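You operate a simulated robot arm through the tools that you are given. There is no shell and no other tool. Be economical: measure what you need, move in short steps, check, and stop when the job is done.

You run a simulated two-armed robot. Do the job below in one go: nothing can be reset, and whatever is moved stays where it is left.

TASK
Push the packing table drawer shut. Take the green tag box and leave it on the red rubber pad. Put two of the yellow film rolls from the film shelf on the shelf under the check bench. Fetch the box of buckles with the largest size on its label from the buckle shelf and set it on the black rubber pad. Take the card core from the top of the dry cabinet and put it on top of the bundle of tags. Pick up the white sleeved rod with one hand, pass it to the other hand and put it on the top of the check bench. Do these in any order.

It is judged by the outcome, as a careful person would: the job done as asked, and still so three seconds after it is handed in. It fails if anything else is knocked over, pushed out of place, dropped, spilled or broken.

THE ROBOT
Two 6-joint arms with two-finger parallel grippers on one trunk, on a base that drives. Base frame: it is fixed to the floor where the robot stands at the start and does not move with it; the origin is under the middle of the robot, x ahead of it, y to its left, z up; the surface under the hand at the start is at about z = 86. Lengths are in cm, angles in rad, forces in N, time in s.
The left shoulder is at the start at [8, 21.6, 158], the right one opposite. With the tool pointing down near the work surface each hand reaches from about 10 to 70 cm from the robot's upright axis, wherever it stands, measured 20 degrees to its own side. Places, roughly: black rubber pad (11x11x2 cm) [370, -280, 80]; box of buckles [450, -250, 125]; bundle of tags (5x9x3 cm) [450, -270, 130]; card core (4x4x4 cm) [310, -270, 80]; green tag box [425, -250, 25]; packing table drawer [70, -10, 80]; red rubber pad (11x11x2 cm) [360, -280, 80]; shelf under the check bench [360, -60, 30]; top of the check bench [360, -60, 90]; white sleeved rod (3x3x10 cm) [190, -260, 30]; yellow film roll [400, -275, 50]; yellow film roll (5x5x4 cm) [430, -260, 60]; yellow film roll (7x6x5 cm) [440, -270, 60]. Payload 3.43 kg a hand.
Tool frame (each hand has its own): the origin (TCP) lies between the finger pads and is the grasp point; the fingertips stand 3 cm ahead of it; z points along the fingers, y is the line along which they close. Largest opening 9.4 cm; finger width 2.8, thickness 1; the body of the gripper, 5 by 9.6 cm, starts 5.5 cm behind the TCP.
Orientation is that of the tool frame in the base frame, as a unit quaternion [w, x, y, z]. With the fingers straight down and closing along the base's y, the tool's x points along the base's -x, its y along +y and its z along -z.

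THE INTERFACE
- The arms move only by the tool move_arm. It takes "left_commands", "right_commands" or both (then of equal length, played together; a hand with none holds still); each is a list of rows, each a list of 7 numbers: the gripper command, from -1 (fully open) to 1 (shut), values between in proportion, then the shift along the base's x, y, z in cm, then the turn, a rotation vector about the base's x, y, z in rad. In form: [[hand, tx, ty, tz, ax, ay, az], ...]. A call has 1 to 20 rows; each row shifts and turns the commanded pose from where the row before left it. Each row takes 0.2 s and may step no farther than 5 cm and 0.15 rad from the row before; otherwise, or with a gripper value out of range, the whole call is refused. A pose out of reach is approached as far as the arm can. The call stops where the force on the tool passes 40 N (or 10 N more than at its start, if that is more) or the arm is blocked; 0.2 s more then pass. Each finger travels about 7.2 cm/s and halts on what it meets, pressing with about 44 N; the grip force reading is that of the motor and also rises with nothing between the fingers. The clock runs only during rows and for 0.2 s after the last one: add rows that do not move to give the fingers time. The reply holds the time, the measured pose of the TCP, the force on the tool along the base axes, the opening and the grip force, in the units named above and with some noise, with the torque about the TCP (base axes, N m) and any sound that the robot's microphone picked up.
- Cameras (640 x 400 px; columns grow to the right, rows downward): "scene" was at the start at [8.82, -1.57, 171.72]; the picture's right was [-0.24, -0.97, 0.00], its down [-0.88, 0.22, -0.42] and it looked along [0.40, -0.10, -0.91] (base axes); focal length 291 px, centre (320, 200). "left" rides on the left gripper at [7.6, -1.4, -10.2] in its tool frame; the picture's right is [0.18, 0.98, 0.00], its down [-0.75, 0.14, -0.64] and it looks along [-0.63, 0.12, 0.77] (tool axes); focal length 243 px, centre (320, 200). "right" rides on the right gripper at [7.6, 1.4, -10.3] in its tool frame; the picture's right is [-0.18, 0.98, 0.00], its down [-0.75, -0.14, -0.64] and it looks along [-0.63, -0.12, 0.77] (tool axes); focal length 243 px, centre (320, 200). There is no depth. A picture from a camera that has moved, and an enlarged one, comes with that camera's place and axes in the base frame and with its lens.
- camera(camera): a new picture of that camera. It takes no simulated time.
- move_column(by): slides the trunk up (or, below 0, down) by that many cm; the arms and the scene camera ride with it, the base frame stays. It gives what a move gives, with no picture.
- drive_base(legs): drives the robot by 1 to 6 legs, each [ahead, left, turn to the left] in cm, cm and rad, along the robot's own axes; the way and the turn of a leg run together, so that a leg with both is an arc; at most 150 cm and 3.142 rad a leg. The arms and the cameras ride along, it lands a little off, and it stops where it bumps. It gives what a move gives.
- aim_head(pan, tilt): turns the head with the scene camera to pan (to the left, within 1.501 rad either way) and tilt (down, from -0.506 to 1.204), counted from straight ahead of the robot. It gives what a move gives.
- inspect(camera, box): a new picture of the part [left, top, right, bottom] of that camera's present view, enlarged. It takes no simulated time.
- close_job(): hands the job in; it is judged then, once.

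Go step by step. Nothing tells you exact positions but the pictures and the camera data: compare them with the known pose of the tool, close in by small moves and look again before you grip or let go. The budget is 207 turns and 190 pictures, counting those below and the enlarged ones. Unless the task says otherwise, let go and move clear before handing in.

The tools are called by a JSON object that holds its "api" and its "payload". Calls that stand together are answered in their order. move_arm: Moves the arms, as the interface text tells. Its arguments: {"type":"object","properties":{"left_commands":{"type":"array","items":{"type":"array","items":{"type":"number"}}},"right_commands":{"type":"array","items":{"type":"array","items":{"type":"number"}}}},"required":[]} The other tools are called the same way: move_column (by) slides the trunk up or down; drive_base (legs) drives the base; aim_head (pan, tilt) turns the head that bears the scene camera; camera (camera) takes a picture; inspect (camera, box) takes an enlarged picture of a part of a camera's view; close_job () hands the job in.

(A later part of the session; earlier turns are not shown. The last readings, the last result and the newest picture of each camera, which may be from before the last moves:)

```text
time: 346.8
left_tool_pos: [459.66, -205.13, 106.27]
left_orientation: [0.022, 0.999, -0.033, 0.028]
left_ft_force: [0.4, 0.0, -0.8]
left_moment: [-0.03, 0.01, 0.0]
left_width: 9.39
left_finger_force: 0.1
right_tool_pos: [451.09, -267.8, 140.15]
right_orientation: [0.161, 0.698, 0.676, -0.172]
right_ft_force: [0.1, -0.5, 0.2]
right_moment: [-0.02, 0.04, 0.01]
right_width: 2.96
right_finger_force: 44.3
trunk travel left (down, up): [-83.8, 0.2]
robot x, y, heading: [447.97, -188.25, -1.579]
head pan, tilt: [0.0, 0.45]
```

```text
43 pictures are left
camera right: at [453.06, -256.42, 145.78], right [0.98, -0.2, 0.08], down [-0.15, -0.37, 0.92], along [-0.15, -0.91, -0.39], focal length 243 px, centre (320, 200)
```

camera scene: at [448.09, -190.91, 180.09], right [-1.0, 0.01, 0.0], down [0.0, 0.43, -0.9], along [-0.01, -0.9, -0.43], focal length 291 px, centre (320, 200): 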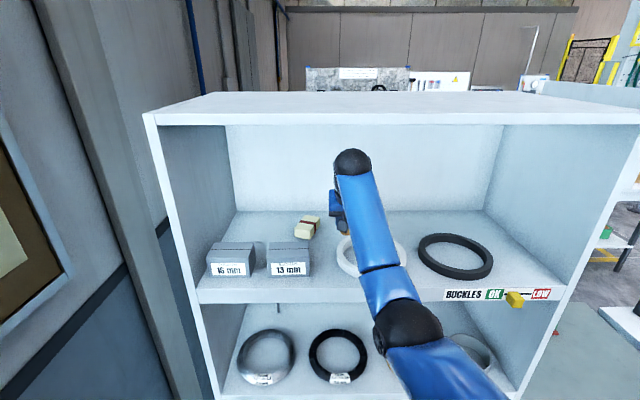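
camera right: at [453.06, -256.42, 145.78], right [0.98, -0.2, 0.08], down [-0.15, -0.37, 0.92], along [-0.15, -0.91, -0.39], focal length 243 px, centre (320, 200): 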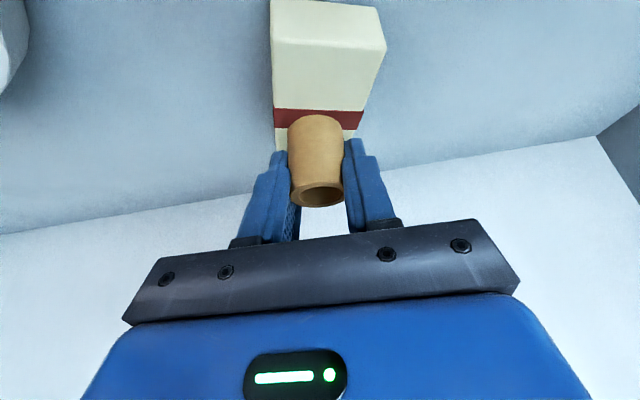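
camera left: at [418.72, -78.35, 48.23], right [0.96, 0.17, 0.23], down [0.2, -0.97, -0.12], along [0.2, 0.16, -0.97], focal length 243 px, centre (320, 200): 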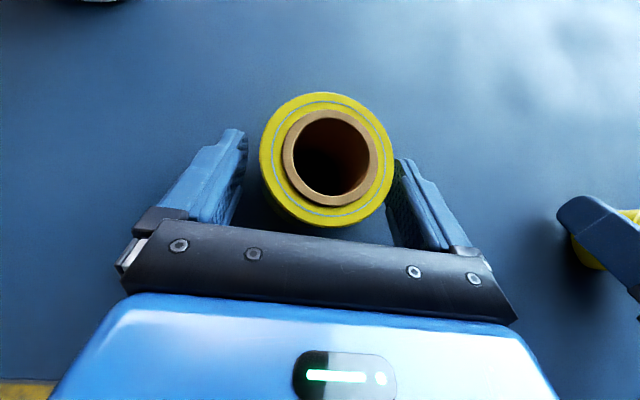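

{"api": "move_arm", "payload": {"right_commands": [[1, 0, 0.3, -0.3, 0, 0, 0], [1, 0, 0, -0.3, 0, 0, 0]]}}

{"api": "move_arm", "payload": {"right_commands": [[1, 0, 0, -0.25, 0, 0, 0], [1, 0, 0, -0.25, 0, 0, 0]]}}

```text
time: 347.4
left_tool_pos: [459.62, -205.16, 106.3]
left_orientation: [0.021, 0.999, -0.033, 0.028]
left_ft_force: [0.0, -0.7, -0.7]
left_moment: [-0.01, -0.02, 0.01]
left_width: 9.42
left_finger_force: 0.1
right_tool_pos: [450.97, -267.42, 139.58]
right_orientation: [0.161, 0.699, 0.675, -0.172]
right_ft_force: [0.1, 0.7, -0.7]
right_moment: [-0.02, -0.03, -0.02]
right_width: 2.93
right_finger_force: 43.7
trunk travel left (down, up): [-83.8, 0.2]
robot x, y, heading: [448.58, -188.24, -1.575]
head pan, tilt: [0.0, 0.45]
```

```text
time: 348.0
left_tool_pos: [459.55, -204.98, 106.3]
left_orientation: [0.021, 0.999, -0.033, 0.028]
left_ft_force: [-0.7, -0.3, -0.6]
left_moment: [-0.01, -0.02, 0.04]
left_width: 9.42
left_finger_force: 0.0
right_tool_pos: [451.13, -267.33, 139.36]
right_orientation: [0.164, 0.699, 0.675, -0.173]
right_ft_force: [-0.6, -1.1, 9.4]
right_moment: [0.01, -0.05, 0.0]
right_width: 2.94
right_finger_force: 44.3
trunk travel left (down, up): [-83.8, 0.2]
robot x, y, heading: [448.17, -188.06, -1.577]
head pan, tilt: [0.0, 0.45]
```

Core rests on the bundle (9 N). Opening and retracting along the fingers.

{"api": "move_arm", "payload": {"right_commands": [[0.1, 0, 0, 0.05, 0, 0, 0], [0, 0, 0, 0, 0, 0, 0], [0, 0, 0, 0, 0, 0, 0], [0, 0, 0.7, 1, 0, 0, 0], [0, 0, 0.7, 1, 0, 0, 0]]}}

{"api": "camera", "payload": {"camera": "right"}}

```text
time: 349.2
left_tool_pos: [459.67, -205.05, 106.36]
left_orientation: [0.021, 0.999, -0.033, 0.028]
left_ft_force: [-0.3, 0.1, -0.1]
left_moment: [0.02, 0.04, -0.01]
left_width: 9.39
left_finger_force: 0.0
right_tool_pos: [451.27, -265.97, 141.23]
right_orientation: [0.161, 0.698, 0.676, -0.172]
right_ft_force: [-0.7, 0.5, 0.3]
right_moment: [-0.02, 0.01, 0.0]
right_width: 4.71
right_finger_force: 0.1
trunk travel left (down, up): [-83.8, 0.2]
robot x, y, heading: [448.01, -188.05, -1.583]
head pan, tilt: [0.0, 0.45]
```

```text
42 pictures are left
camera right: at [453.08, -254.55, 146.82], right [0.98, -0.2, 0.08], down [-0.15, -0.37, 0.92], along [-0.15, -0.91, -0.39], focal length 243 px, centre (320, 200)
```

right: 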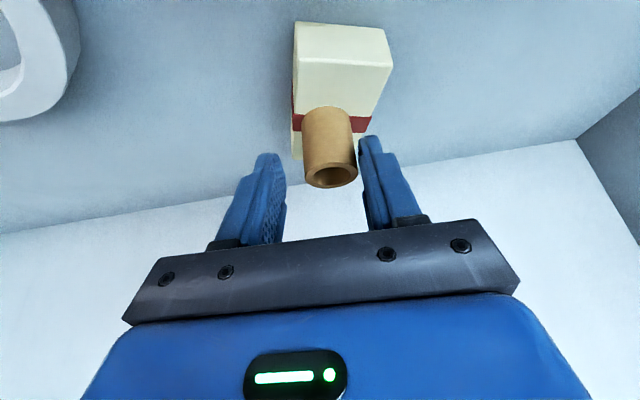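

Core stands on the bundle. Retreating toward +y, then to the clear lane and out by the base.

{"api": "move_arm", "payload": {"right_commands": [[0, 0, 1.5, 0.3, 0, 0, 0], [0, 0, 1.5, 0.3, 0, 0, 0], [0, 0, 1.5, 0.2, 0, 0, 0], [0, 0, 1, 0, 0, 0, 0], [0, -2.5, 0, 0, 0, 0, 0], [0, -2.5, 0, 0, 0, 0, 0], [0, -2.5, 0, 0, 0, 0, 0], [0, -2.5, 0, 0, 0, 0, 0]]}}

{"api": "drive_base", "payload": {"legs": [[-28, 0, 0]]}}

{"api": "camera", "payload": {"camera": "scene"}}

{"api": "inspect", "payload": {"camera": "scene", "box": [200, 160, 360, 270]}}

```text
time: 351.0
left_tool_pos: [459.52, -205.1, 106.31]
left_orientation: [0.023, 0.999, -0.034, 0.027]
left_ft_force: [0.1, -0.2, 0.1]
left_moment: [0.01, 0.02, 0.01]
left_width: 9.39
left_finger_force: 0.0
right_tool_pos: [441.0, -260.53, 141.84]
right_orientation: [0.161, 0.699, 0.675, -0.172]
right_ft_force: [0.8, -0.4, -0.4]
right_moment: [-0.03, -0.01, -0.01]
right_width: 4.71
right_finger_force: 0.1
trunk travel left (down, up): [-83.8, 0.2]
robot x, y, heading: [448.06, -187.9, -1.58]
head pan, tilt: [0.0, 0.45]
```

```text
time: 353.0
left_tool_pos: [459.82, -177.61, 106.15]
left_orientation: [0.02, 0.999, -0.035, 0.028]
left_ft_force: [-0.1, -0.2, -0.1]
left_moment: [0.02, 0.01, 0.01]
left_width: 9.41
left_finger_force: 0.0
right_tool_pos: [441.2, -233.08, 141.56]
right_orientation: [0.16, 0.7, 0.675, -0.171]
right_ft_force: [-0.2, -0.2, -0.7]
right_moment: [0.0, 0.02, 0.01]
right_width: 4.73
right_finger_force: 0.0
trunk travel left (down, up): [-83.8, 0.2]
robot x, y, heading: [448.2, -160.43, -1.583]
head pan, tilt: [0.0, 0.45]
```

```text
41 pictures are left
camera scene: at [448.22, -173.2, 179.98], right [-1.0, 0.01, 0.0], down [0.0, 0.44, -0.9], along [-0.01, -0.9, -0.44], focal length 291 px, centre (320, 200)
```

scene: 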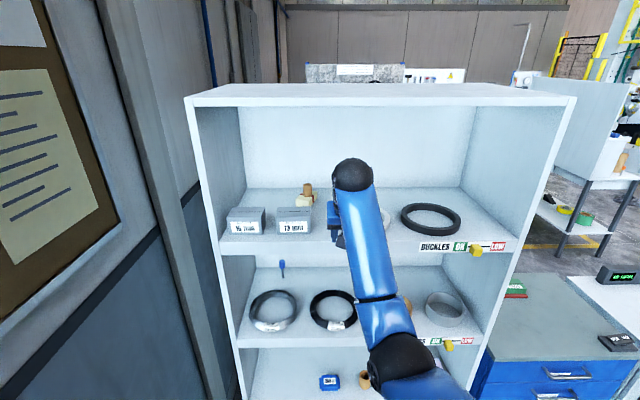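

```text
3.64 times, centred on (280, 215) of scene
camera zoom: at [448.22, -173.2, 179.98], right [-1.0, 0.01, 0.0], down [0.0, 0.44, -0.9], along [-0.01, -0.9, -0.44], focal length 1058 px, centre (466, 146)
```

zoom: 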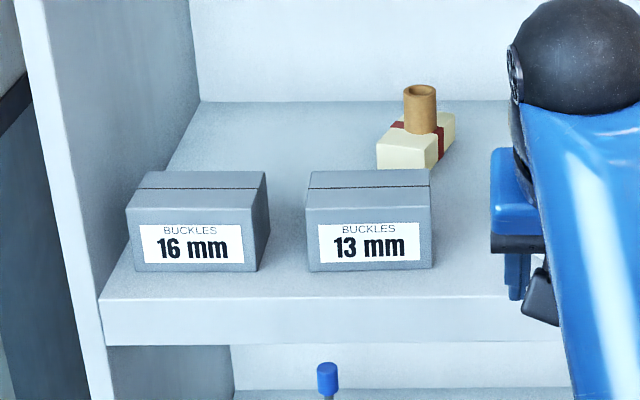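

Core is in place. Last: the 16 mm box (x≈464–474, y≈-245…-252, z≈133.6–139.5). I'll retract the right hand, shift the base, and bring the left hand forward.

{"api": "move_arm", "payload": {"right_commands": [[0, -0.5, 1, -3, 0, 0, 0], [0, -0.5, 1, -3, 0, 0, 0], [0, -0.5, 1, -3, 0, 0, 0], [0, -0.5, 1, -3, 0, 0, 0], [0, -0.5, 1, -3, 0, 0, 0], [0, -0.5, 1, -3, 0, 0, 0], [0, -0.5, 1, -3, 0, 0, 0], [0, -0.5, 1, -3, 0, 0, 0], [0, -0.5, 1, -3, 0, 0, 0], [0, -0.5, 1, -3, 0, 0, 0], [0, -0.5, 1, -3, 0, 0, 0], [0, 0, 0, 0, 0, 0, 0]], "left_commands": [[-1, 0, -3.5, 0, 0, 0, 0], [-1, 0, -3.5, 0, 0, 0, 0], [-1, 0, -3.5, 0, 0, 0, 0], [-1, 0, -3.5, 0, 0, 0, 0], [-1, 0, -3.5, 0, 0, 0, 0], [-1, 0, -3.5, 0, 0, 0, 0], [-1, 0, -3.5, 0, 0, 0, 0], [-1, 0, -3.5, 0, 0, 0, 0], [-1, 0, -3.5, 0, 0, 0, 0], [-1, 0, -3.5, 0, 0, 0, 0], [-1, 0, -3.5, 0, 0, 0, 0], [-1, 0, -3.5, 0, 0, 0, 0]]}}

{"api": "drive_base", "payload": {"legs": [[0, -14, 0.012]]}}

```text
time: 355.6
left_tool_pos: [459.94, -219.17, 105.15]
left_orientation: [0.021, 0.999, -0.035, 0.028]
left_ft_force: [0.0, -0.1, -1.0]
left_moment: [-0.02, 0.01, -0.01]
left_width: 9.4
left_finger_force: 0.1
left hand out of reach, approached as far as the arm can: row 3, 4
right_tool_pos: [435.85, -221.82, 108.99]
right_orientation: [0.161, 0.7, 0.674, -0.172]
right_ft_force: [-0.9, 0.6, 0.1]
right_moment: [-0.02, -0.02, 0.03]
right_width: 4.71
right_finger_force: 0.1
trunk travel left (down, up): [-83.8, 0.2]
robot x, y, heading: [448.53, -160.24, -1.581]
head pan, tilt: [0.0, 0.45]
```

```text
time: 356.9
left_tool_pos: [447.45, -218.74, 105.16]
left_orientation: [0.021, 0.999, -0.027, 0.026]
left_ft_force: [0.1, 0.1, 0.5]
left_moment: [0.02, 0.04, -0.04]
left_width: 9.39
left_finger_force: 0.0
right_tool_pos: [423.31, -221.74, 109.14]
right_orientation: [0.161, 0.695, 0.679, -0.172]
right_ft_force: [0.5, 0.7, 0.0]
right_moment: [-0.01, 0.04, -0.02]
right_width: 4.69
right_finger_force: 0.1
trunk travel left (down, up): [-83.8, 0.2]
robot x, y, heading: [434.64, -160.52, -1.569]
head pan, tilt: [0.0, 0.45]
```

Tilting the left hand 0.9 rad sideways while raising it outside the shelf front.

{"api": "move_arm", "payload": {"left_commands": [[-1, 1, -1, 0.5, 0.041, 0, 0.055], [-1, 1.5, -1.2, 1, 0, -0.14, 0], [-1, 1.5, -1.2, 1, 0, -0.14, 0], [-1, 1.5, -1.2, 1, 0, -0.14, 0], [-1, 1.5, -1.2, 1, 0, -0.14, 0], [-1, 1.5, -1.2, 1.5, 0, -0.14, 0], [-1, 1.5, -1.2, 2, 0, -0.14, 0], [-1, 1.2, -0.8, 2.8, 0, 0, 0], [-1, 1.2, -0.8, 2.8, 0, 0, 0], [-1, 1.2, -0.8, 2.8, 0, 0, 0], [-1, 1.2, -0.8, 2.8, 0, 0, 0], [-1, 1.2, -0.8, 2.8, 0, 0, 0], [-1, 1.2, -0.8, 2.8, 0, 0, 0], [-1, 1.2, -0.8, 2.8, 0, 0, 0], [-1, 1.2, -0.6, 2.8, 0, 0, 0], [-1, 1.2, -0.4, 2.8, 0, 0, 0], [-1, 1.2, 0, 2.8, 0, 0, 0]]}}

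{"api": "camera", "payload": {"camera": "left"}}

{"api": "camera", "payload": {"camera": "scene"}}

```text
time: 360.5
left_tool_pos: [469.08, -233.56, 141.16]
left_orientation: [0.0, 0.901, -0.001, 0.433]
left_ft_force: [1.0, -0.8, 0.6]
left_moment: [0.01, 0.02, -0.01]
left_width: 9.43
left_finger_force: 0.1
right_tool_pos: [423.0, -221.81, 109.04]
right_orientation: [0.163, 0.694, 0.68, -0.172]
right_ft_force: [0.3, -0.6, 0.0]
right_moment: [-0.01, -0.01, 0.0]
right_width: 4.7
right_finger_force: 0.1
trunk travel left (down, up): [-83.8, 0.2]
robot x, y, heading: [434.73, -160.56, -1.57]
head pan, tilt: [0.0, 0.45]
```

```text
39 pictures are left
camera left: at [465.96, -232.21, 153.48], right [0.11, -0.98, 0.14], down [-0.97, -0.14, -0.19], along [0.2, -0.12, -0.97], focal length 243 px, centre (320, 200)
```

left: 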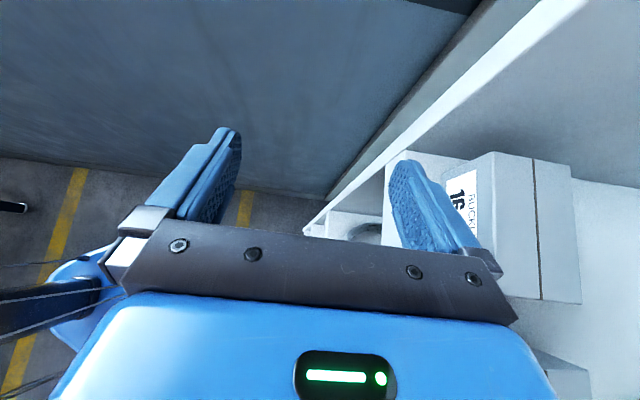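

```text
38 pictures are left
camera scene: at [434.71, -172.5, 180.04], right [-1.0, 0.0, 0.0], down [0.0, 0.44, -0.9], along [0.0, -0.9, -0.44], focal length 291 px, centre (320, 200)
```

scene: 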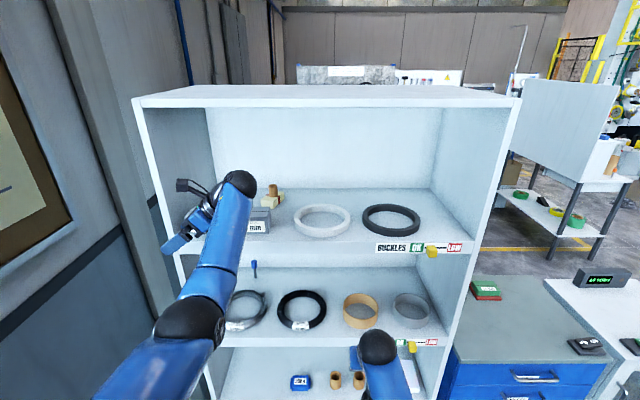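

Box measured again: x 464–474, y -245.4…-251.7, top z≈139.5. Raising 2.3 and driving in 14 cm with fingers above the box.

{"api": "move_arm", "payload": {"left_commands": [[-1, 0, 0, 1.2, 0, 0, 0], [-1, 0, 0, 1.1, 0, 0, 0]]}}

{"api": "drive_base", "payload": {"legs": [[14, 0, 0]]}}

{"api": "camera", "payload": {"camera": "left"}}

```text
time: 361.1
left_tool_pos: [469.21, -233.68, 143.49]
left_orientation: [-0.001, 0.901, 0.0, 0.433]
left_ft_force: [-0.6, 0.1, 0.0]
left_moment: [0.01, -0.01, 0.0]
left_width: 9.38
left_finger_force: 0.1
right_tool_pos: [422.95, -221.8, 109.04]
right_orientation: [0.164, 0.694, 0.68, -0.172]
right_ft_force: [-0.2, -0.3, 0.6]
right_moment: [-0.01, -0.02, 0.02]
right_width: 4.69
right_finger_force: 0.0
trunk travel left (down, up): [-83.8, 0.2]
robot x, y, heading: [434.79, -159.89, -1.563]
head pan, tilt: [0.0, 0.45]
```

```text
time: 362.4
left_tool_pos: [469.3, -246.85, 143.7]
left_orientation: [0.002, 0.901, 0.001, 0.434]
left_ft_force: [-0.4, -0.4, -0.2]
left_moment: [-0.01, 0.0, -0.05]
left_width: 9.38
left_finger_force: 0.1
right_tool_pos: [423.06, -235.32, 109.34]
right_orientation: [0.164, 0.693, 0.68, -0.173]
right_ft_force: [-0.9, -0.2, 0.0]
right_moment: [-0.01, -0.01, 0.01]
right_width: 4.7
right_finger_force: 0.1
trunk travel left (down, up): [-83.8, 0.2]
robot x, y, heading: [434.55, -174.17, -1.567]
head pan, tilt: [0.0, 0.45]
```

```text
37 pictures are left
camera left: at [466.14, -245.38, 156.09], right [0.12, -0.98, 0.15], down [-0.97, -0.14, -0.19], along [0.2, -0.12, -0.97], focal length 243 px, centre (320, 200)
```

left: 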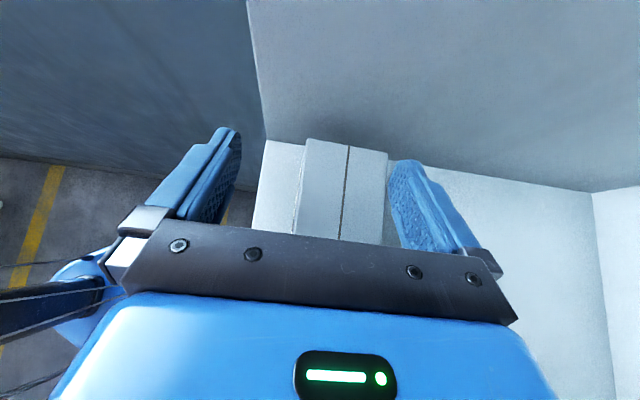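

The back finger sits just at the box's back edge; shifting 1.8 cm further in, then descending.

{"api": "move_arm", "payload": {"left_commands": [[-1, 0.3, -0.9, 0, 0, 0, 0], [-1, 0.2, -0.9, 0, 0, 0, 0], [-1, 0, 0, -1.2, 0, 0, 0], [-1, 0, 0, -1.2, 0, 0, 0]]}}

{"api": "camera", "payload": {"camera": "left"}}

```text
time: 363.4
left_tool_pos: [469.85, -249.57, 140.89]
left_orientation: [-0.001, 0.901, -0.001, 0.433]
left_ft_force: [0.3, -0.4, -0.4]
left_moment: [0.01, 0.01, 0.01]
left_width: 9.4
left_finger_force: 0.1
right_tool_pos: [423.23, -236.03, 109.01]
right_orientation: [0.162, 0.694, 0.68, -0.17]
right_ft_force: [-0.2, 0.3, 1.3]
right_moment: [-0.01, 0.03, 0.01]
right_width: 4.7
right_finger_force: 0.1
trunk travel left (down, up): [-83.8, 0.2]
robot x, y, heading: [435.18, -174.33, -1.562]
head pan, tilt: [0.0, 0.45]
```

```text
36 pictures are left
camera left: at [466.64, -248.24, 153.19], right [0.12, -0.98, 0.14], down [-0.97, -0.14, -0.19], along [0.2, -0.12, -0.97], focal length 243 px, centre (320, 200)
```

left: 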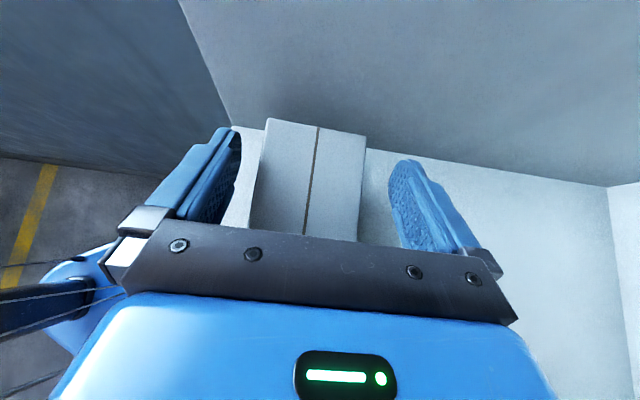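

Box is between the fingers. Fine-centering 0.6 cm and descending to z≈138, then closing.

{"api": "move_arm", "payload": {"left_commands": [[-1, 0, 0.6, -0.8, 0, 0, 0], [-1, 0, 0, -1, 0, 0, 0], [-1, 0, 0, -0.9, 0, 0, 0], [0, 0, 0, 0, 0, 0, 0], [1, 0, 0, 0, 0, 0, 0], [1, 0, 0, 0, 0, 0, 0], [1, 0, 0, 0, 0, 0, 0]]}}

{"api": "camera", "payload": {"camera": "left"}}

```text
time: 365.0
left_tool_pos: [469.81, -248.65, 138.18]
left_orientation: [-0.001, 0.901, 0.0, 0.433]
left_ft_force: [-0.5, -0.3, -0.3]
left_moment: [-0.02, -0.02, -0.04]
left_width: 7.01
left_finger_force: 44.2
right_tool_pos: [423.26, -235.87, 109.13]
right_orientation: [0.162, 0.694, 0.681, -0.171]
right_ft_force: [-0.8, 0.2, 0.0]
right_moment: [-0.01, 0.03, 0.03]
right_width: 4.68
right_finger_force: 0.1
trunk travel left (down, up): [-83.8, 0.2]
robot x, y, heading: [434.61, -173.99, -1.566]
head pan, tilt: [0.0, 0.45]
```

```text
35 pictures are left
camera left: at [466.69, -247.31, 150.48], right [0.12, -0.98, 0.14], down [-0.97, -0.14, -0.19], along [0.2, -0.12, -0.97], focal length 243 px, centre (320, 200)
```

left: 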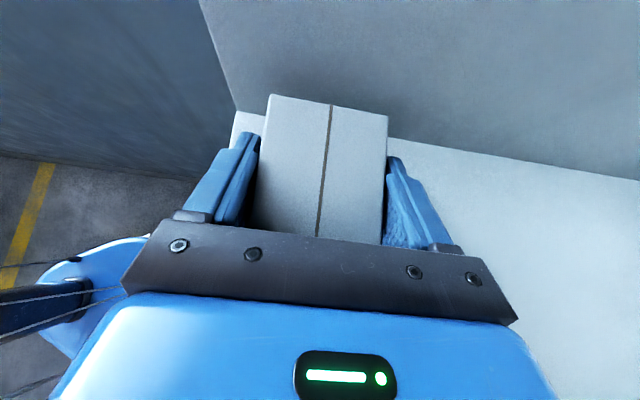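

Gripped (7.0 cm). Lifting and backing out.

{"api": "move_arm", "payload": {"left_commands": [[1, 0, 0, 0.8, 0, 0, 0], [1, 0, 0, 0.9, 0, 0, 0], [1, 0, 0, 0.9, 0, 0, 0], [1, 0, 0, 0, 0, 0, 0]]}}

{"api": "drive_base", "payload": {"legs": [[-20, 0, 0]]}}

{"api": "camera", "payload": {"camera": "left"}}

{"api": "camera", "payload": {"camera": "scene"}}

```text
time: 366.0
left_tool_pos: [469.95, -248.88, 140.94]
left_orientation: [0.0, 0.901, -0.001, 0.433]
left_ft_force: [0.1, -0.5, -4.2]
left_moment: [0.0, 0.02, 0.0]
left_width: 7.04
left_finger_force: 43.5
right_tool_pos: [423.14, -235.78, 108.98]
right_orientation: [0.162, 0.694, 0.681, -0.17]
right_ft_force: [0.8, 0.2, -0.1]
right_moment: [-0.05, -0.01, 0.0]
right_width: 4.69
right_finger_force: 0.2
trunk travel left (down, up): [-83.8, 0.2]
robot x, y, heading: [434.84, -173.95, -1.568]
head pan, tilt: [0.0, 0.45]
```

```text
time: 367.6
left_tool_pos: [469.94, -229.34, 140.58]
left_orientation: [-0.004, 0.902, 0.001, 0.433]
left_ft_force: [-0.8, -1.4, -4.0]
left_moment: [0.05, -0.05, 0.01]
left_width: 7.02
left_finger_force: 43.9
right_tool_pos: [423.18, -216.18, 108.79]
right_orientation: [0.161, 0.693, 0.682, -0.169]
right_ft_force: [0.3, 0.1, -0.8]
right_moment: [0.05, 0.01, -0.02]
right_width: 4.69
right_finger_force: 0.2
trunk travel left (down, up): [-83.8, 0.2]
robot x, y, heading: [434.66, -154.41, -1.562]
head pan, tilt: [0.0, 0.45]
```

```text
34 pictures are left
camera left: at [466.81, -227.97, 152.86], right [0.12, -0.98, 0.14], down [-0.97, -0.14, -0.19], along [0.2, -0.11, -0.97], focal length 243 px, centre (320, 200)
```

left: 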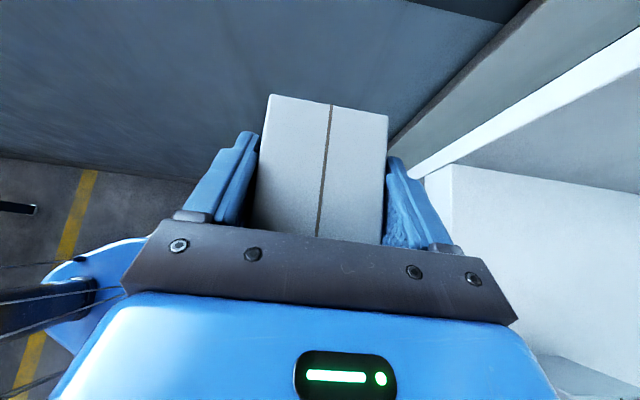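

```text
33 pictures are left
camera scene: at [434.7, -167.31, 179.97], right [-1.0, -0.01, 0.0], down [0.0, 0.44, -0.9], along [0.01, -0.9, -0.44], focal length 291 px, centre (320, 200)
```

scene: 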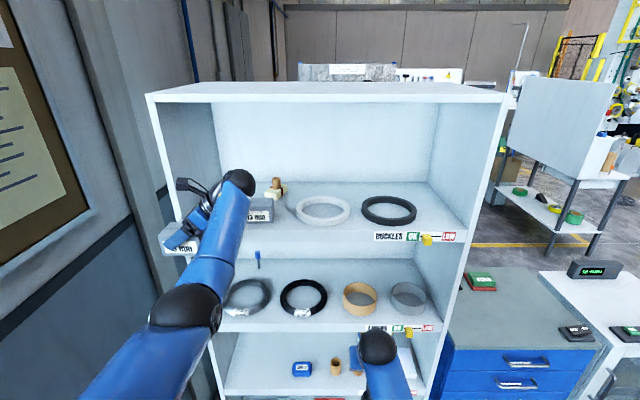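

The 16 mm box is out. Tucking the right arm low to the side, then strafing to the drawer unit and lowering the trunk.

{"api": "move_arm", "payload": {"right_commands": [[0, -2, 3, -2, 0, 0, 0], [0, -2, 3, -2, 0, 0, 0], [0, -3, 3, -1, 0, 0, 0], [0, -3, 3, -1, 0, 0, 0], [0, -3, 3, -1, 0, 0, 0], [0, -3, 3, -1, 0, 0, 0], [0, -3.3, 3, -1, 0, 0, 0], [0, -3.3, 3, -1, 0, 0, 0], [0, -3.3, 3, -1, 0, 0, 0], [0, -3.3, 3, -1, 0, 0, 0], [0, -3.3, 3, -1, 0, 0, 0], [0, -3.3, 3, -1, 0, 0, 0]]}}

{"api": "drive_base", "payload": {"legs": [[0, -94, 0]]}}

{"api": "move_column", "payload": {"by": -33}}

{"api": "move_arm", "payload": {"left_commands": [[1, 0, 1, -1.5, 0, 0, 0], [1, 0, 1, -1.5, 0, 0, 0], [1, 0, 1, -1.5, 0, 0, 0], [1, 0, 1, -1.5, 0, 0, 0], [1, 0, 1, -1.5, 0, 0, 0]]}}

{"api": "camera", "payload": {"camera": "scene"}}

```text
time: 369.7
left_tool_pos: [470.03, -228.9, 140.75]
left_orientation: [-0.003, 0.902, 0.0, 0.432]
left_ft_force: [-0.2, -0.8, -4.2]
left_moment: [-0.02, -0.01, -0.03]
left_width: 7.02
left_finger_force: 43.8
right_tool_pos: [403.26, -192.2, 98.5]
right_orientation: [0.186, 0.593, 0.767, -0.159]
right_ft_force: [0.5, 0.5, -0.1]
right_moment: [0.01, 0.01, 0.0]
right_width: 4.74
right_finger_force: 0.0
trunk travel left (down, up): [-83.8, 0.2]
robot x, y, heading: [435.07, -154.07, -1.566]
head pan, tilt: [0.0, 0.45]
stopped in row 10 (right hand): the arm was blocked; the commanded pose is now the measured one
```

```text
time: 374.7
left_tool_pos: [375.93, -229.6, 140.75]
left_orientation: [-0.002, 0.902, 0.002, 0.431]
left_ft_force: [0.8, 0.6, -4.0]
left_moment: [-0.01, -0.03, 0.01]
left_width: 7.01
left_finger_force: 44.1
right_tool_pos: [308.87, -193.18, 98.57]
right_orientation: [0.185, 0.594, 0.766, -0.16]
right_ft_force: [-0.1, -0.6, 0.0]
right_moment: [0.01, 0.0, 0.01]
right_width: 4.71
right_finger_force: 0.0
trunk travel left (down, up): [-83.8, 0.2]
robot x, y, heading: [340.36, -155.05, -1.561]
head pan, tilt: [0.0, 0.45]
```

```text
time: 377.9
left_tool_pos: [375.81, -229.46, 107.87]
left_orientation: [-0.003, 0.902, 0.003, 0.433]
left_ft_force: [0.0, 0.8, -4.4]
left_moment: [0.02, 0.0, 0.0]
left_width: 6.99
left_finger_force: 43.8
right_tool_pos: [308.66, -193.24, 65.63]
right_orientation: [0.186, 0.594, 0.766, -0.16]
right_ft_force: [0.0, 0.0, 0.4]
right_moment: [0.0, 0.02, 0.0]
right_width: 4.71
right_finger_force: 0.1
trunk travel left (down, up): [-50.8, 33.2]
robot x, y, heading: [340.06, -155.24, -1.556]
head pan, tilt: [0.0, 0.45]
```

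```text
time: 379.1
left_tool_pos: [375.66, -224.49, 100.26]
left_orientation: [-0.002, 0.901, 0.002, 0.433]
left_ft_force: [0.6, 1.0, -4.2]
left_moment: [-0.02, -0.06, -0.01]
left_width: 7.02
left_finger_force: 44.0
right_tool_pos: [308.69, -193.11, 65.61]
right_orientation: [0.184, 0.595, 0.766, -0.16]
right_ft_force: [-1.0, -0.8, -0.2]
right_moment: [0.0, 0.0, -0.03]
right_width: 4.7
right_finger_force: 0.0
trunk travel left (down, up): [-50.8, 33.2]
robot x, y, heading: [339.75, -155.15, -1.563]
head pan, tilt: [0.0, 0.45]
```

```text
32 pictures are left
camera scene: at [340.29, -167.44, 147.03], right [-1.0, -0.01, 0.0], down [-0.01, 0.44, -0.9], along [0.01, -0.9, -0.44], focal length 291 px, centre (320, 200)
```

scene: 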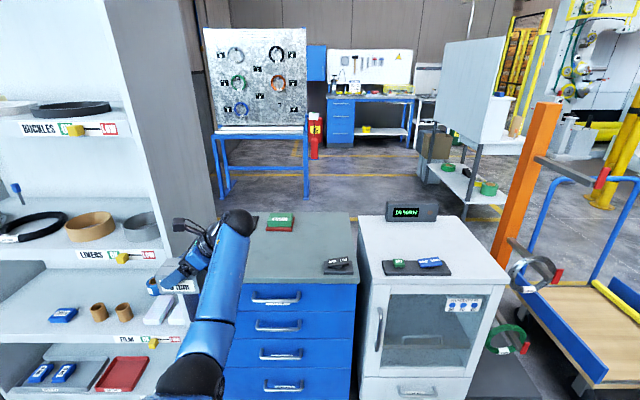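

The right hand would meet the cabinet front when I drive in; pulling it further back and down.

{"api": "move_arm", "payload": {"right_commands": [[0, 0, 1.5, -2, 0.1, 0, 0], [0, 0, 1.5, -2, 0.1, 0, 0], [0, 0, 1.5, -2, 0.1, 0, 0], [0, 0, 2, -2, 0.1, 0, 0], [0, 0, 2, -2, 0.1, 0, 0], [0, 0, 2, -2, 0, 0, 0]]}}

{"api": "camera", "payload": {"camera": "left"}}

```text
time: 380.5
left_tool_pos: [375.78, -224.48, 100.34]
left_orientation: [-0.001, 0.902, 0.002, 0.433]
left_ft_force: [0.2, -0.1, -4.4]
left_moment: [-0.02, -0.03, -0.03]
left_width: 7.02
left_finger_force: 43.8
right_tool_pos: [308.65, -182.61, 53.6]
right_orientation: [0.033, 0.622, 0.782, 0.036]
right_ft_force: [-0.4, 0.0, -0.7]
right_moment: [0.0, -0.01, 0.02]
right_width: 4.72
right_finger_force: 0.0
trunk travel left (down, up): [-50.8, 33.2]
robot x, y, heading: [339.74, -154.89, -1.562]
head pan, tilt: [0.0, 0.45]
```

```text
31 pictures are left
camera left: at [372.59, -223.02, 112.64], right [0.12, -0.98, 0.14], down [-0.97, -0.15, -0.19], along [0.2, -0.12, -0.97], focal length 243 px, centre (320, 200)
```

left: 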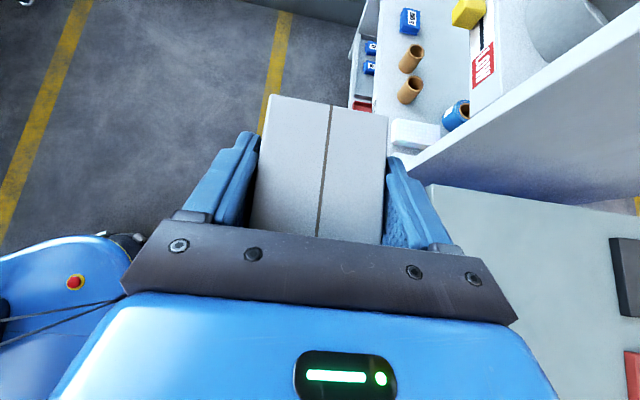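

Driving in over the drawer unit toward the black pad.

{"api": "drive_base", "payload": {"legs": [[50, 0, 0]]}}

{"api": "camera", "payload": {"camera": "left"}}

{"api": "aim_head", "payload": {"pan": 0.2, "tilt": 0.75}}

{"api": "camera", "payload": {"camera": "scene"}}

```text
time: 383.4
left_tool_pos: [375.94, -274.28, 100.34]
left_orientation: [-0.001, 0.901, 0.0, 0.434]
left_ft_force: [0.5, -0.4, -3.9]
left_moment: [0.0, 0.0, -0.04]
left_width: 7.03
left_finger_force: 43.8
right_tool_pos: [309.2, -232.13, 53.57]
right_orientation: [0.033, 0.624, 0.78, 0.035]
right_ft_force: [0.1, -0.6, -0.1]
right_moment: [0.0, 0.01, -0.03]
right_width: 4.71
right_finger_force: 0.1
trunk travel left (down, up): [-50.8, 33.2]
robot x, y, heading: [340.58, -204.74, -1.562]
head pan, tilt: [0.0, 0.45]
```

```text
30 pictures are left
camera left: at [372.74, -272.89, 112.64], right [0.12, -0.98, 0.14], down [-0.97, -0.14, -0.19], along [0.2, -0.12, -0.97], focal length 243 px, centre (320, 200)
```

left: 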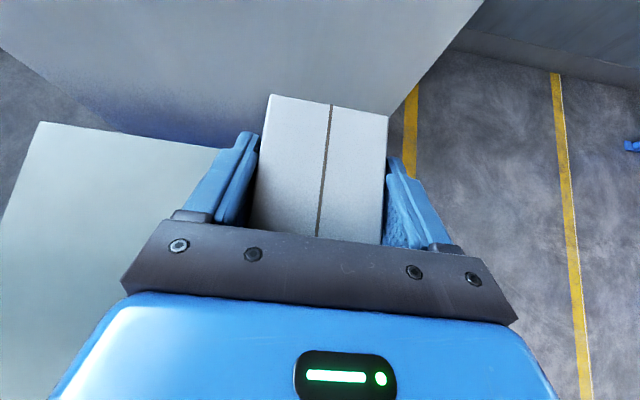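

```text
time: 384.2
left_tool_pos: [375.99, -274.31, 100.31]
left_orientation: [-0.001, 0.902, 0.001, 0.433]
left_ft_force: [-0.1, -0.4, -4.9]
left_moment: [0.03, -0.03, -0.01]
left_width: 7.03
left_finger_force: 44.4
right_tool_pos: [309.18, -232.14, 53.58]
right_orientation: [0.033, 0.623, 0.78, 0.035]
right_ft_force: [-1.0, 0.1, 0.1]
right_moment: [-0.02, -0.03, -0.02]
right_width: 4.68
right_finger_force: 0.1
trunk travel left (down, up): [-50.8, 33.2]
robot x, y, heading: [340.45, -205.44, -1.561]
head pan, tilt: [0.201, 0.75]
```

```text
29 pictures are left
camera scene: at [342.29, -216.13, 144.39], right [-0.98, -0.21, 0.0], down [-0.14, 0.67, -0.73], along [0.15, -0.72, -0.68], focal length 291 px, centre (320, 200)
```

scene: 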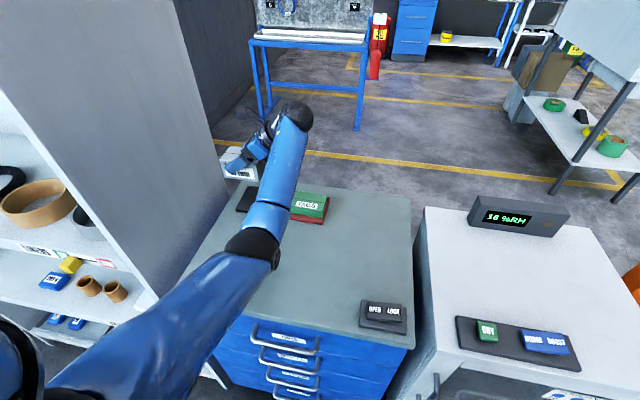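

Black pad centre ≈(374.3, -276.3). Aligning (−0.9, −2.0) and lowering partly with the trunk.

{"api": "move_arm", "payload": {"left_commands": [[1, -0.5, -1, -1, 0, 0, 0], [1, -0.4, -1, -1, 0, 0, 0]]}}

{"api": "move_column", "payload": {"by": -7}}

{"api": "inspect", "payload": {"camera": "scene", "box": [200, 120, 360, 240]}}

{"api": "camera", "payload": {"camera": "left"}}

```text
time: 384.8
left_tool_pos: [374.87, -276.41, 98.18]
left_orientation: [-0.001, 0.902, 0.0, 0.432]
left_ft_force: [0.7, 0.0, -4.6]
left_moment: [-0.02, -0.04, 0.05]
left_width: 7.01
left_finger_force: 44.2
right_tool_pos: [309.12, -232.18, 53.63]
right_orientation: [0.032, 0.624, 0.78, 0.035]
right_ft_force: [-0.3, 1.0, 0.5]
right_moment: [-0.01, 0.01, 0.03]
right_width: 4.67
right_finger_force: 0.1
trunk travel left (down, up): [-50.8, 33.2]
robot x, y, heading: [340.76, -204.49, -1.566]
head pan, tilt: [0.201, 0.75]
```

```text
time: 385.9
left_tool_pos: [374.95, -276.28, 91.08]
left_orientation: [-0.001, 0.901, 0.0, 0.433]
left_ft_force: [0.5, 0.2, -4.0]
left_moment: [0.02, -0.01, 0.01]
left_width: 7.01
left_finger_force: 43.9
right_tool_pos: [309.05, -232.25, 46.46]
right_orientation: [0.032, 0.623, 0.781, 0.036]
right_ft_force: [0.7, 0.5, 0.0]
right_moment: [0.0, 0.0, 0.03]
right_width: 4.7
right_finger_force: 0.1
trunk travel left (down, up): [-43.8, 40.2]
robot x, y, heading: [340.66, -204.57, -1.563]
head pan, tilt: [0.201, 0.75]
```

```text
3.33 times, centred on (280, 180) of scene
camera zoom: at [342.29, -216.09, 137.39], right [-0.98, -0.21, 0.0], down [-0.14, 0.67, -0.73], along [0.15, -0.72, -0.68], focal length 970 px, centre (453, 267)
```

zoom: 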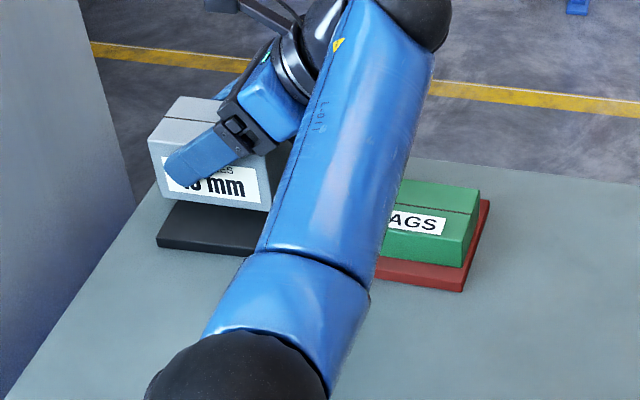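

```text
27 pictures are left
camera left: at [371.75, -274.94, 103.54], right [0.12, -0.98, 0.14], down [-0.97, -0.14, -0.19], along [0.2, -0.12, -0.97], focal length 243 px, centre (320, 200)
```

left: 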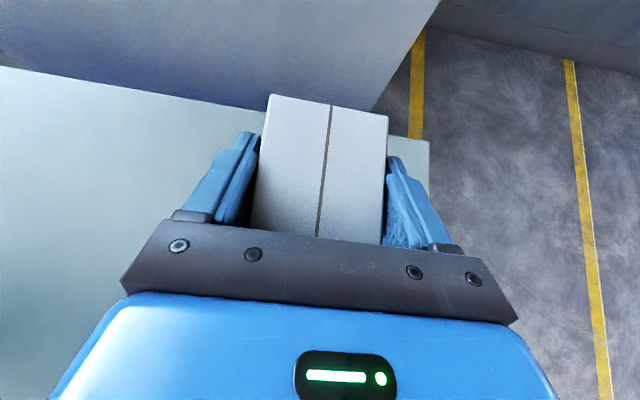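

Alignment looks good (box x≈370–379 on pad 369–380). Lowering to contact.

{"api": "move_arm", "payload": {"left_commands": [[1, 0, 0, -1, 0, 0, 0], [1, 0, 0, -1, 0, 0, 0], [1, 0, 0, -0.5, 0, 0, 0]]}}

{"api": "move_arm", "payload": {"left_commands": [[1, 0, 0, -0.3, 0, 0, 0], [1, 0, 0, -0.3, 0, 0, 0]]}}

```text
time: 386.7
left_tool_pos: [375.0, -276.36, 88.69]
left_orientation: [-0.001, 0.901, 0.0, 0.434]
left_ft_force: [0.5, 0.2, -4.9]
left_moment: [-0.02, -0.01, -0.01]
left_width: 7.03
left_finger_force: 43.9
right_tool_pos: [309.21, -232.3, 46.41]
right_orientation: [0.033, 0.624, 0.78, 0.035]
right_ft_force: [0.5, -0.5, 1.1]
right_moment: [-0.02, -0.01, 0.0]
right_width: 4.72
right_finger_force: 0.1
trunk travel left (down, up): [-43.8, 40.2]
robot x, y, heading: [340.32, -204.91, -1.562]
head pan, tilt: [0.201, 0.75]
```

```text
time: 387.3
left_tool_pos: [374.94, -276.42, 88.31]
left_orientation: [0.0, 0.901, 0.002, 0.433]
left_ft_force: [2.6, -2.5, 5.0]
left_moment: [0.18, 0.38, 0.03]
left_width: 7.02
left_finger_force: 44.1
right_tool_pos: [309.09, -232.12, 46.57]
right_orientation: [0.033, 0.622, 0.781, 0.035]
right_ft_force: [0.1, 0.7, -0.6]
right_moment: [0.0, -0.01, 0.03]
right_width: 4.7
right_finger_force: 0.0
trunk travel left (down, up): [-43.8, 40.2]
robot x, y, heading: [340.72, -204.61, -1.562]
head pan, tilt: [0.201, 0.75]
```

Contact made. Releasing, then lifting straight up with the trunk and backing away.

{"api": "move_arm", "payload": {"left_commands": [[1, 0, 0, -0.15, 0, 0, 0], [-0.8, 0, 0, 0, 0, 0, 0], [-1, 0, 0, 0, 0, 0, 0], [-1, 0, 0, 0, 0, 0, 0]]}}

{"api": "move_column", "payload": {"by": 14}}

{"api": "drive_base", "payload": {"legs": [[-40, 0, 0]]}}

{"api": "camera", "payload": {"camera": "scene"}}

{"api": "inspect", "payload": {"camera": "scene", "box": [200, 140, 360, 260]}}

```text
time: 388.3
left_tool_pos: [374.82, -276.4, 87.97]
left_orientation: [0.0, 0.901, 0.0, 0.433]
left_ft_force: [-1.0, -0.5, 0.0]
left_moment: [-0.02, 0.02, 0.01]
left_width: 9.39
left_finger_force: 0.1
right_tool_pos: [309.13, -232.19, 46.48]
right_orientation: [0.032, 0.624, 0.78, 0.035]
right_ft_force: [0.9, 0.5, 0.0]
right_moment: [0.03, 0.0, -0.03]
right_width: 4.71
right_finger_force: 0.0
trunk travel left (down, up): [-43.8, 40.2]
robot x, y, heading: [340.52, -204.87, -1.565]
head pan, tilt: [0.201, 0.75]
```

```text
time: 390.0
left_tool_pos: [374.87, -276.33, 102.12]
left_orientation: [-0.001, 0.902, 0.001, 0.433]
left_ft_force: [-0.8, 0.4, 0.1]
left_moment: [0.01, -0.01, -0.01]
left_width: 9.4
left_finger_force: 0.0
right_tool_pos: [309.18, -232.24, 60.49]
right_orientation: [0.033, 0.623, 0.78, 0.035]
right_ft_force: [0.5, -0.3, -0.4]
right_moment: [0.0, -0.04, 0.02]
right_width: 4.71
right_finger_force: 0.1
trunk travel left (down, up): [-57.8, 26.2]
robot x, y, heading: [340.88, -204.8, -1.562]
head pan, tilt: [0.201, 0.75]
```

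```text
time: 392.5
left_tool_pos: [374.38, -236.41, 102.01]
left_orientation: [0.001, 0.902, -0.002, 0.433]
left_ft_force: [0.1, 0.0, 0.3]
left_moment: [-0.01, -0.01, -0.02]
left_width: 9.4
left_finger_force: 0.1
right_tool_pos: [308.74, -192.05, 60.57]
right_orientation: [0.032, 0.625, 0.779, 0.036]
right_ft_force: [-0.7, 0.6, 0.1]
right_moment: [-0.01, -0.02, 0.01]
right_width: 4.7
right_finger_force: 0.1
trunk travel left (down, up): [-57.8, 26.2]
robot x, y, heading: [340.85, -164.83, -1.573]
head pan, tilt: [0.201, 0.75]
```

```text
26 pictures are left
camera scene: at [342.04, -176.14, 151.38], right [-0.98, -0.2, 0.0], down [-0.14, 0.67, -0.73], along [0.15, -0.72, -0.68], focal length 291 px, centre (320, 200)
```

scene: 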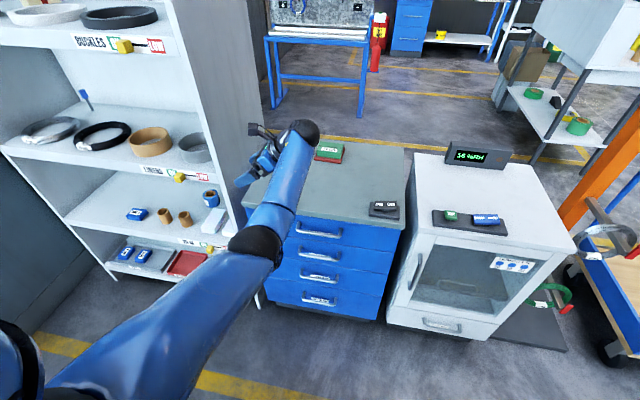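

```text
3.33 times, centred on (280, 200) of scene
camera zoom: at [342.04, -176.14, 151.38], right [-0.98, -0.2, 0.0], down [-0.14, 0.67, -0.73], along [0.15, -0.72, -0.68], focal length 970 px, centre (453, 200)
```

zoom: 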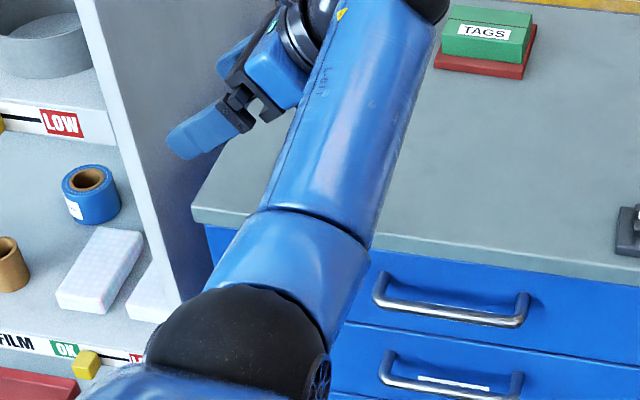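

Arm hides the black pad; moving back and sideways for a check view.

{"api": "drive_base", "payload": {"legs": [[-8, 0, 0], [0, -40, 0]]}}

{"api": "aim_head", "payload": {"pan": 0.75, "tilt": 0.5}}

{"api": "camera", "payload": {"camera": "scene"}}

```text
time: 395.7
left_tool_pos: [334.52, -228.45, 102.05]
left_orientation: [-0.002, 0.902, 0.001, 0.432]
left_ft_force: [-0.1, -0.7, -1.0]
left_moment: [-0.02, -0.01, 0.0]
left_width: 9.41
left_finger_force: 0.1
right_tool_pos: [268.79, -184.4, 60.6]
right_orientation: [0.033, 0.623, 0.781, 0.036]
right_ft_force: [-0.1, 0.5, -0.6]
right_moment: [0.01, -0.02, 0.01]
right_width: 4.71
right_finger_force: 0.0
trunk travel left (down, up): [-57.8, 26.2]
robot x, y, heading: [300.08, -156.7, -1.568]
head pan, tilt: [0.201, 0.75]
```

```text
time: 396.6
left_tool_pos: [334.47, -228.37, 102.01]
left_orientation: [-0.002, 0.902, 0.002, 0.432]
left_ft_force: [0.9, -0.4, 0.4]
left_moment: [-0.01, -0.01, 0.02]
left_width: 9.39
left_finger_force: 0.0
right_tool_pos: [268.68, -184.33, 60.52]
right_orientation: [0.033, 0.623, 0.78, 0.035]
right_ft_force: [1.0, -0.1, 0.1]
right_moment: [-0.02, -0.01, 0.04]
right_width: 4.72
right_finger_force: 0.0
trunk travel left (down, up): [-57.8, 26.2]
robot x, y, heading: [299.92, -156.78, -1.566]
head pan, tilt: [0.75, 0.499]
```

```text
24 pictures are left
camera scene: at [306.41, -166.66, 153.59], right [-0.73, -0.69, 0.0], down [-0.33, 0.35, -0.88], along [0.6, -0.64, -0.48], focal length 291 px, centre (320, 200)
```

scene: 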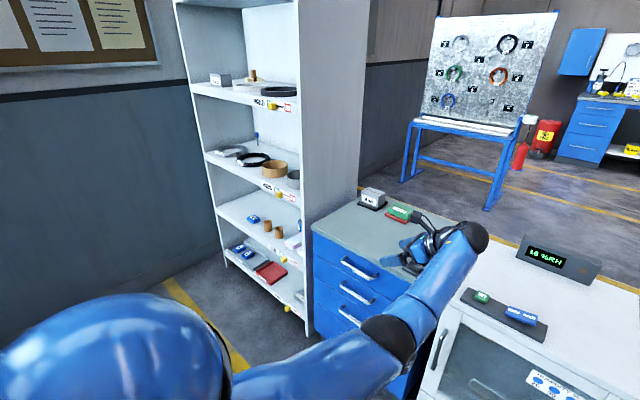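

{"api": "inspect", "payload": {"camera": "scene", "box": [340, 170, 440, 240]}}

{"api": "inspect", "payload": {"camera": "scene", "box": [190, 50, 310, 140]}}

```text
5.71 times, centred on (390, 205) of scene
camera zoom: at [306.41, -166.66, 153.59], right [-0.73, -0.69, 0.0], down [-0.33, 0.35, -0.88], along [0.6, -0.64, -0.48], focal length 1662 px, centre (-80, 171)
```

zoom: 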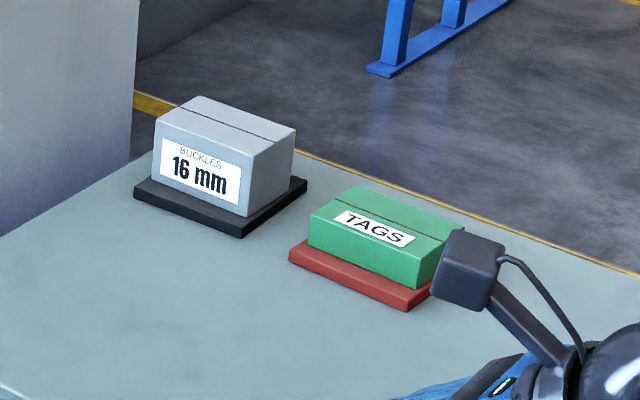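

```text
4.44 times, centred on (250, 95) of scene
camera zoom: at [306.41, -166.66, 153.59], right [-0.73, -0.69, 0.0], down [-0.33, 0.35, -0.88], along [0.6, -0.64, -0.48], focal length 1293 px, centre (631, 667)
```

zoom: 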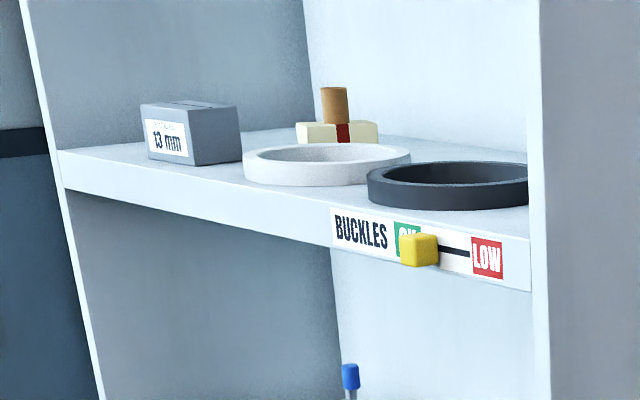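

Buckles on the black pad, tags box on the red pad, core on the bundle — all stable. One remaining doubt is whether the drawer is fully home, so I'll drive back around to check it.

{"api": "drive_base", "payload": {"legs": [[-10, 0, 0], [0, -150, 0], [0, -150, 0], [0, -28, 0]]}}

{"api": "drive_base", "payload": {"legs": [[-150, 0, 0], [-58, 0, 0]]}}

{"api": "aim_head", "payload": {"pan": 1.0, "tilt": 0.6}}

{"api": "camera", "payload": {"camera": "scene"}}

```text
time: 413.4
left_tool_pos: [7.45, -220.57, 102.06]
left_orientation: [-0.002, 0.902, 0.002, 0.432]
left_ft_force: [0.9, -0.7, 0.2]
left_moment: [0.02, -0.02, 0.02]
left_width: 9.4
left_finger_force: 0.1
right_tool_pos: [-58.43, -176.89, 60.55]
right_orientation: [0.033, 0.622, 0.782, 0.035]
right_ft_force: [0.0, -0.1, 0.0]
right_moment: [-0.02, 0.0, -0.02]
right_width: 4.7
right_finger_force: 0.0
trunk travel left (down, up): [-57.8, 26.2]
robot x, y, heading: [-27.33, -149.02, -1.56]
head pan, tilt: [0.75, 0.499]
```

```text
time: 423.7
left_tool_pos: [3.7, -12.55, 101.96]
left_orientation: [-0.003, 0.902, 0.004, 0.432]
left_ft_force: [0.1, 0.1, -0.1]
left_moment: [0.0, 0.02, 0.01]
left_width: 9.4
left_finger_force: 0.0
right_tool_pos: [-62.47, 31.08, 60.49]
right_orientation: [0.032, 0.621, 0.783, 0.036]
right_ft_force: [-0.1, 0.5, 0.0]
right_moment: [0.0, -0.03, -0.02]
right_width: 4.7
right_finger_force: 0.2
trunk travel left (down, up): [-57.8, 26.2]
robot x, y, heading: [-30.83, 58.8, -1.56]
head pan, tilt: [0.75, 0.499]
```

```text
time: 424.5
left_tool_pos: [3.73, -12.44, 102.1]
left_orientation: [-0.003, 0.901, 0.005, 0.433]
left_ft_force: [0.1, 0.8, 0.1]
left_moment: [0.04, 0.01, 0.0]
left_width: 9.41
left_finger_force: 0.0
right_tool_pos: [-62.43, 31.08, 60.49]
right_orientation: [0.033, 0.621, 0.783, 0.035]
right_ft_force: [0.5, 0.9, 0.0]
right_moment: [0.02, 0.01, -0.01]
right_width: 4.71
right_finger_force: 0.1
trunk travel left (down, up): [-57.8, 26.2]
robot x, y, heading: [-30.99, 58.73, -1.559]
head pan, tilt: [1.0, 0.6]
```

```text
21 pictures are left
camera scene: at [-23.68, 51.0, 152.69], right [-0.53, -0.85, 0.0], down [-0.48, 0.3, -0.83], along [0.7, -0.44, -0.56], focal length 291 px, centre (320, 200)
```

scene: 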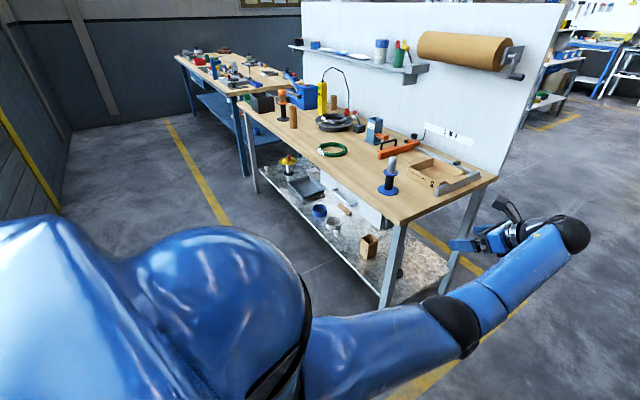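

{"api": "inspect", "payload": {"camera": "scene", "box": [290, 150, 430, 250]}}

{"api": "move_column", "payload": {"by": -30}}

{"api": "aim_head", "payload": {"pan": 1.0, "tilt": 0.4}}

{"api": "camera", "payload": {"camera": "scene"}}

```text
4.00 times, centred on (360, 200) of scene
camera zoom: at [-23.68, 51.0, 152.69], right [-0.53, -0.85, 0.0], down [-0.48, 0.3, -0.83], along [0.7, -0.44, -0.56], focal length 1164 px, centre (160, 200)
```

zoom: 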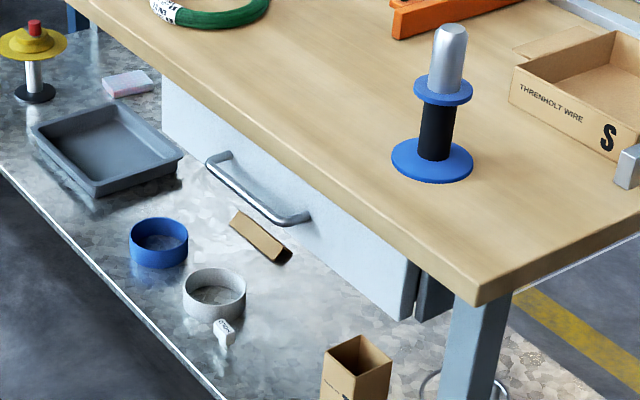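

```text
time: 427.5
left_tool_pos: [3.6, -12.53, 72.07]
left_orientation: [-0.002, 0.901, 0.004, 0.433]
left_ft_force: [-0.1, 1.2, 0.5]
left_moment: [0.02, -0.03, -0.01]
left_width: 9.41
left_finger_force: 0.1
right_tool_pos: [-62.54, 31.13, 30.48]
right_orientation: [0.033, 0.621, 0.782, 0.035]
right_ft_force: [0.0, 0.3, 1.0]
right_moment: [0.02, 0.0, 0.01]
right_width: 4.69
right_finger_force: 0.0
trunk travel left (down, up): [-27.8, 56.2]
robot x, y, heading: [-31.12, 58.76, -1.556]
head pan, tilt: [1.0, 0.6]
```

```text
time: 428.2
left_tool_pos: [3.69, -12.46, 72.12]
left_orientation: [-0.002, 0.901, 0.004, 0.433]
left_ft_force: [0.5, 0.7, -0.1]
left_moment: [-0.01, -0.03, -0.02]
left_width: 9.4
left_finger_force: 0.0
right_tool_pos: [-62.43, 31.1, 30.6]
right_orientation: [0.033, 0.62, 0.783, 0.035]
right_ft_force: [0.6, 0.8, -0.1]
right_moment: [0.02, -0.03, 0.01]
right_width: 4.73
right_finger_force: 0.1
trunk travel left (down, up): [-27.8, 56.2]
robot x, y, heading: [-31.11, 58.78, -1.556]
head pan, tilt: [1.0, 0.4]
```

```text
19 pictures are left
camera scene: at [-23.31, 50.74, 124.5], right [-0.53, -0.85, 0.0], down [-0.33, 0.21, -0.92], along [0.78, -0.49, -0.39], focal length 291 px, centre (320, 200)
```

scene: 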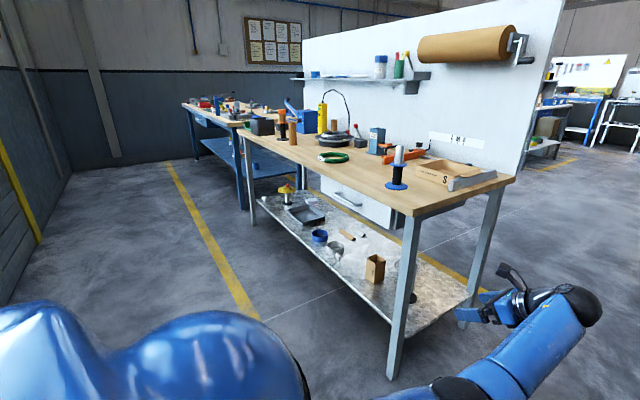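

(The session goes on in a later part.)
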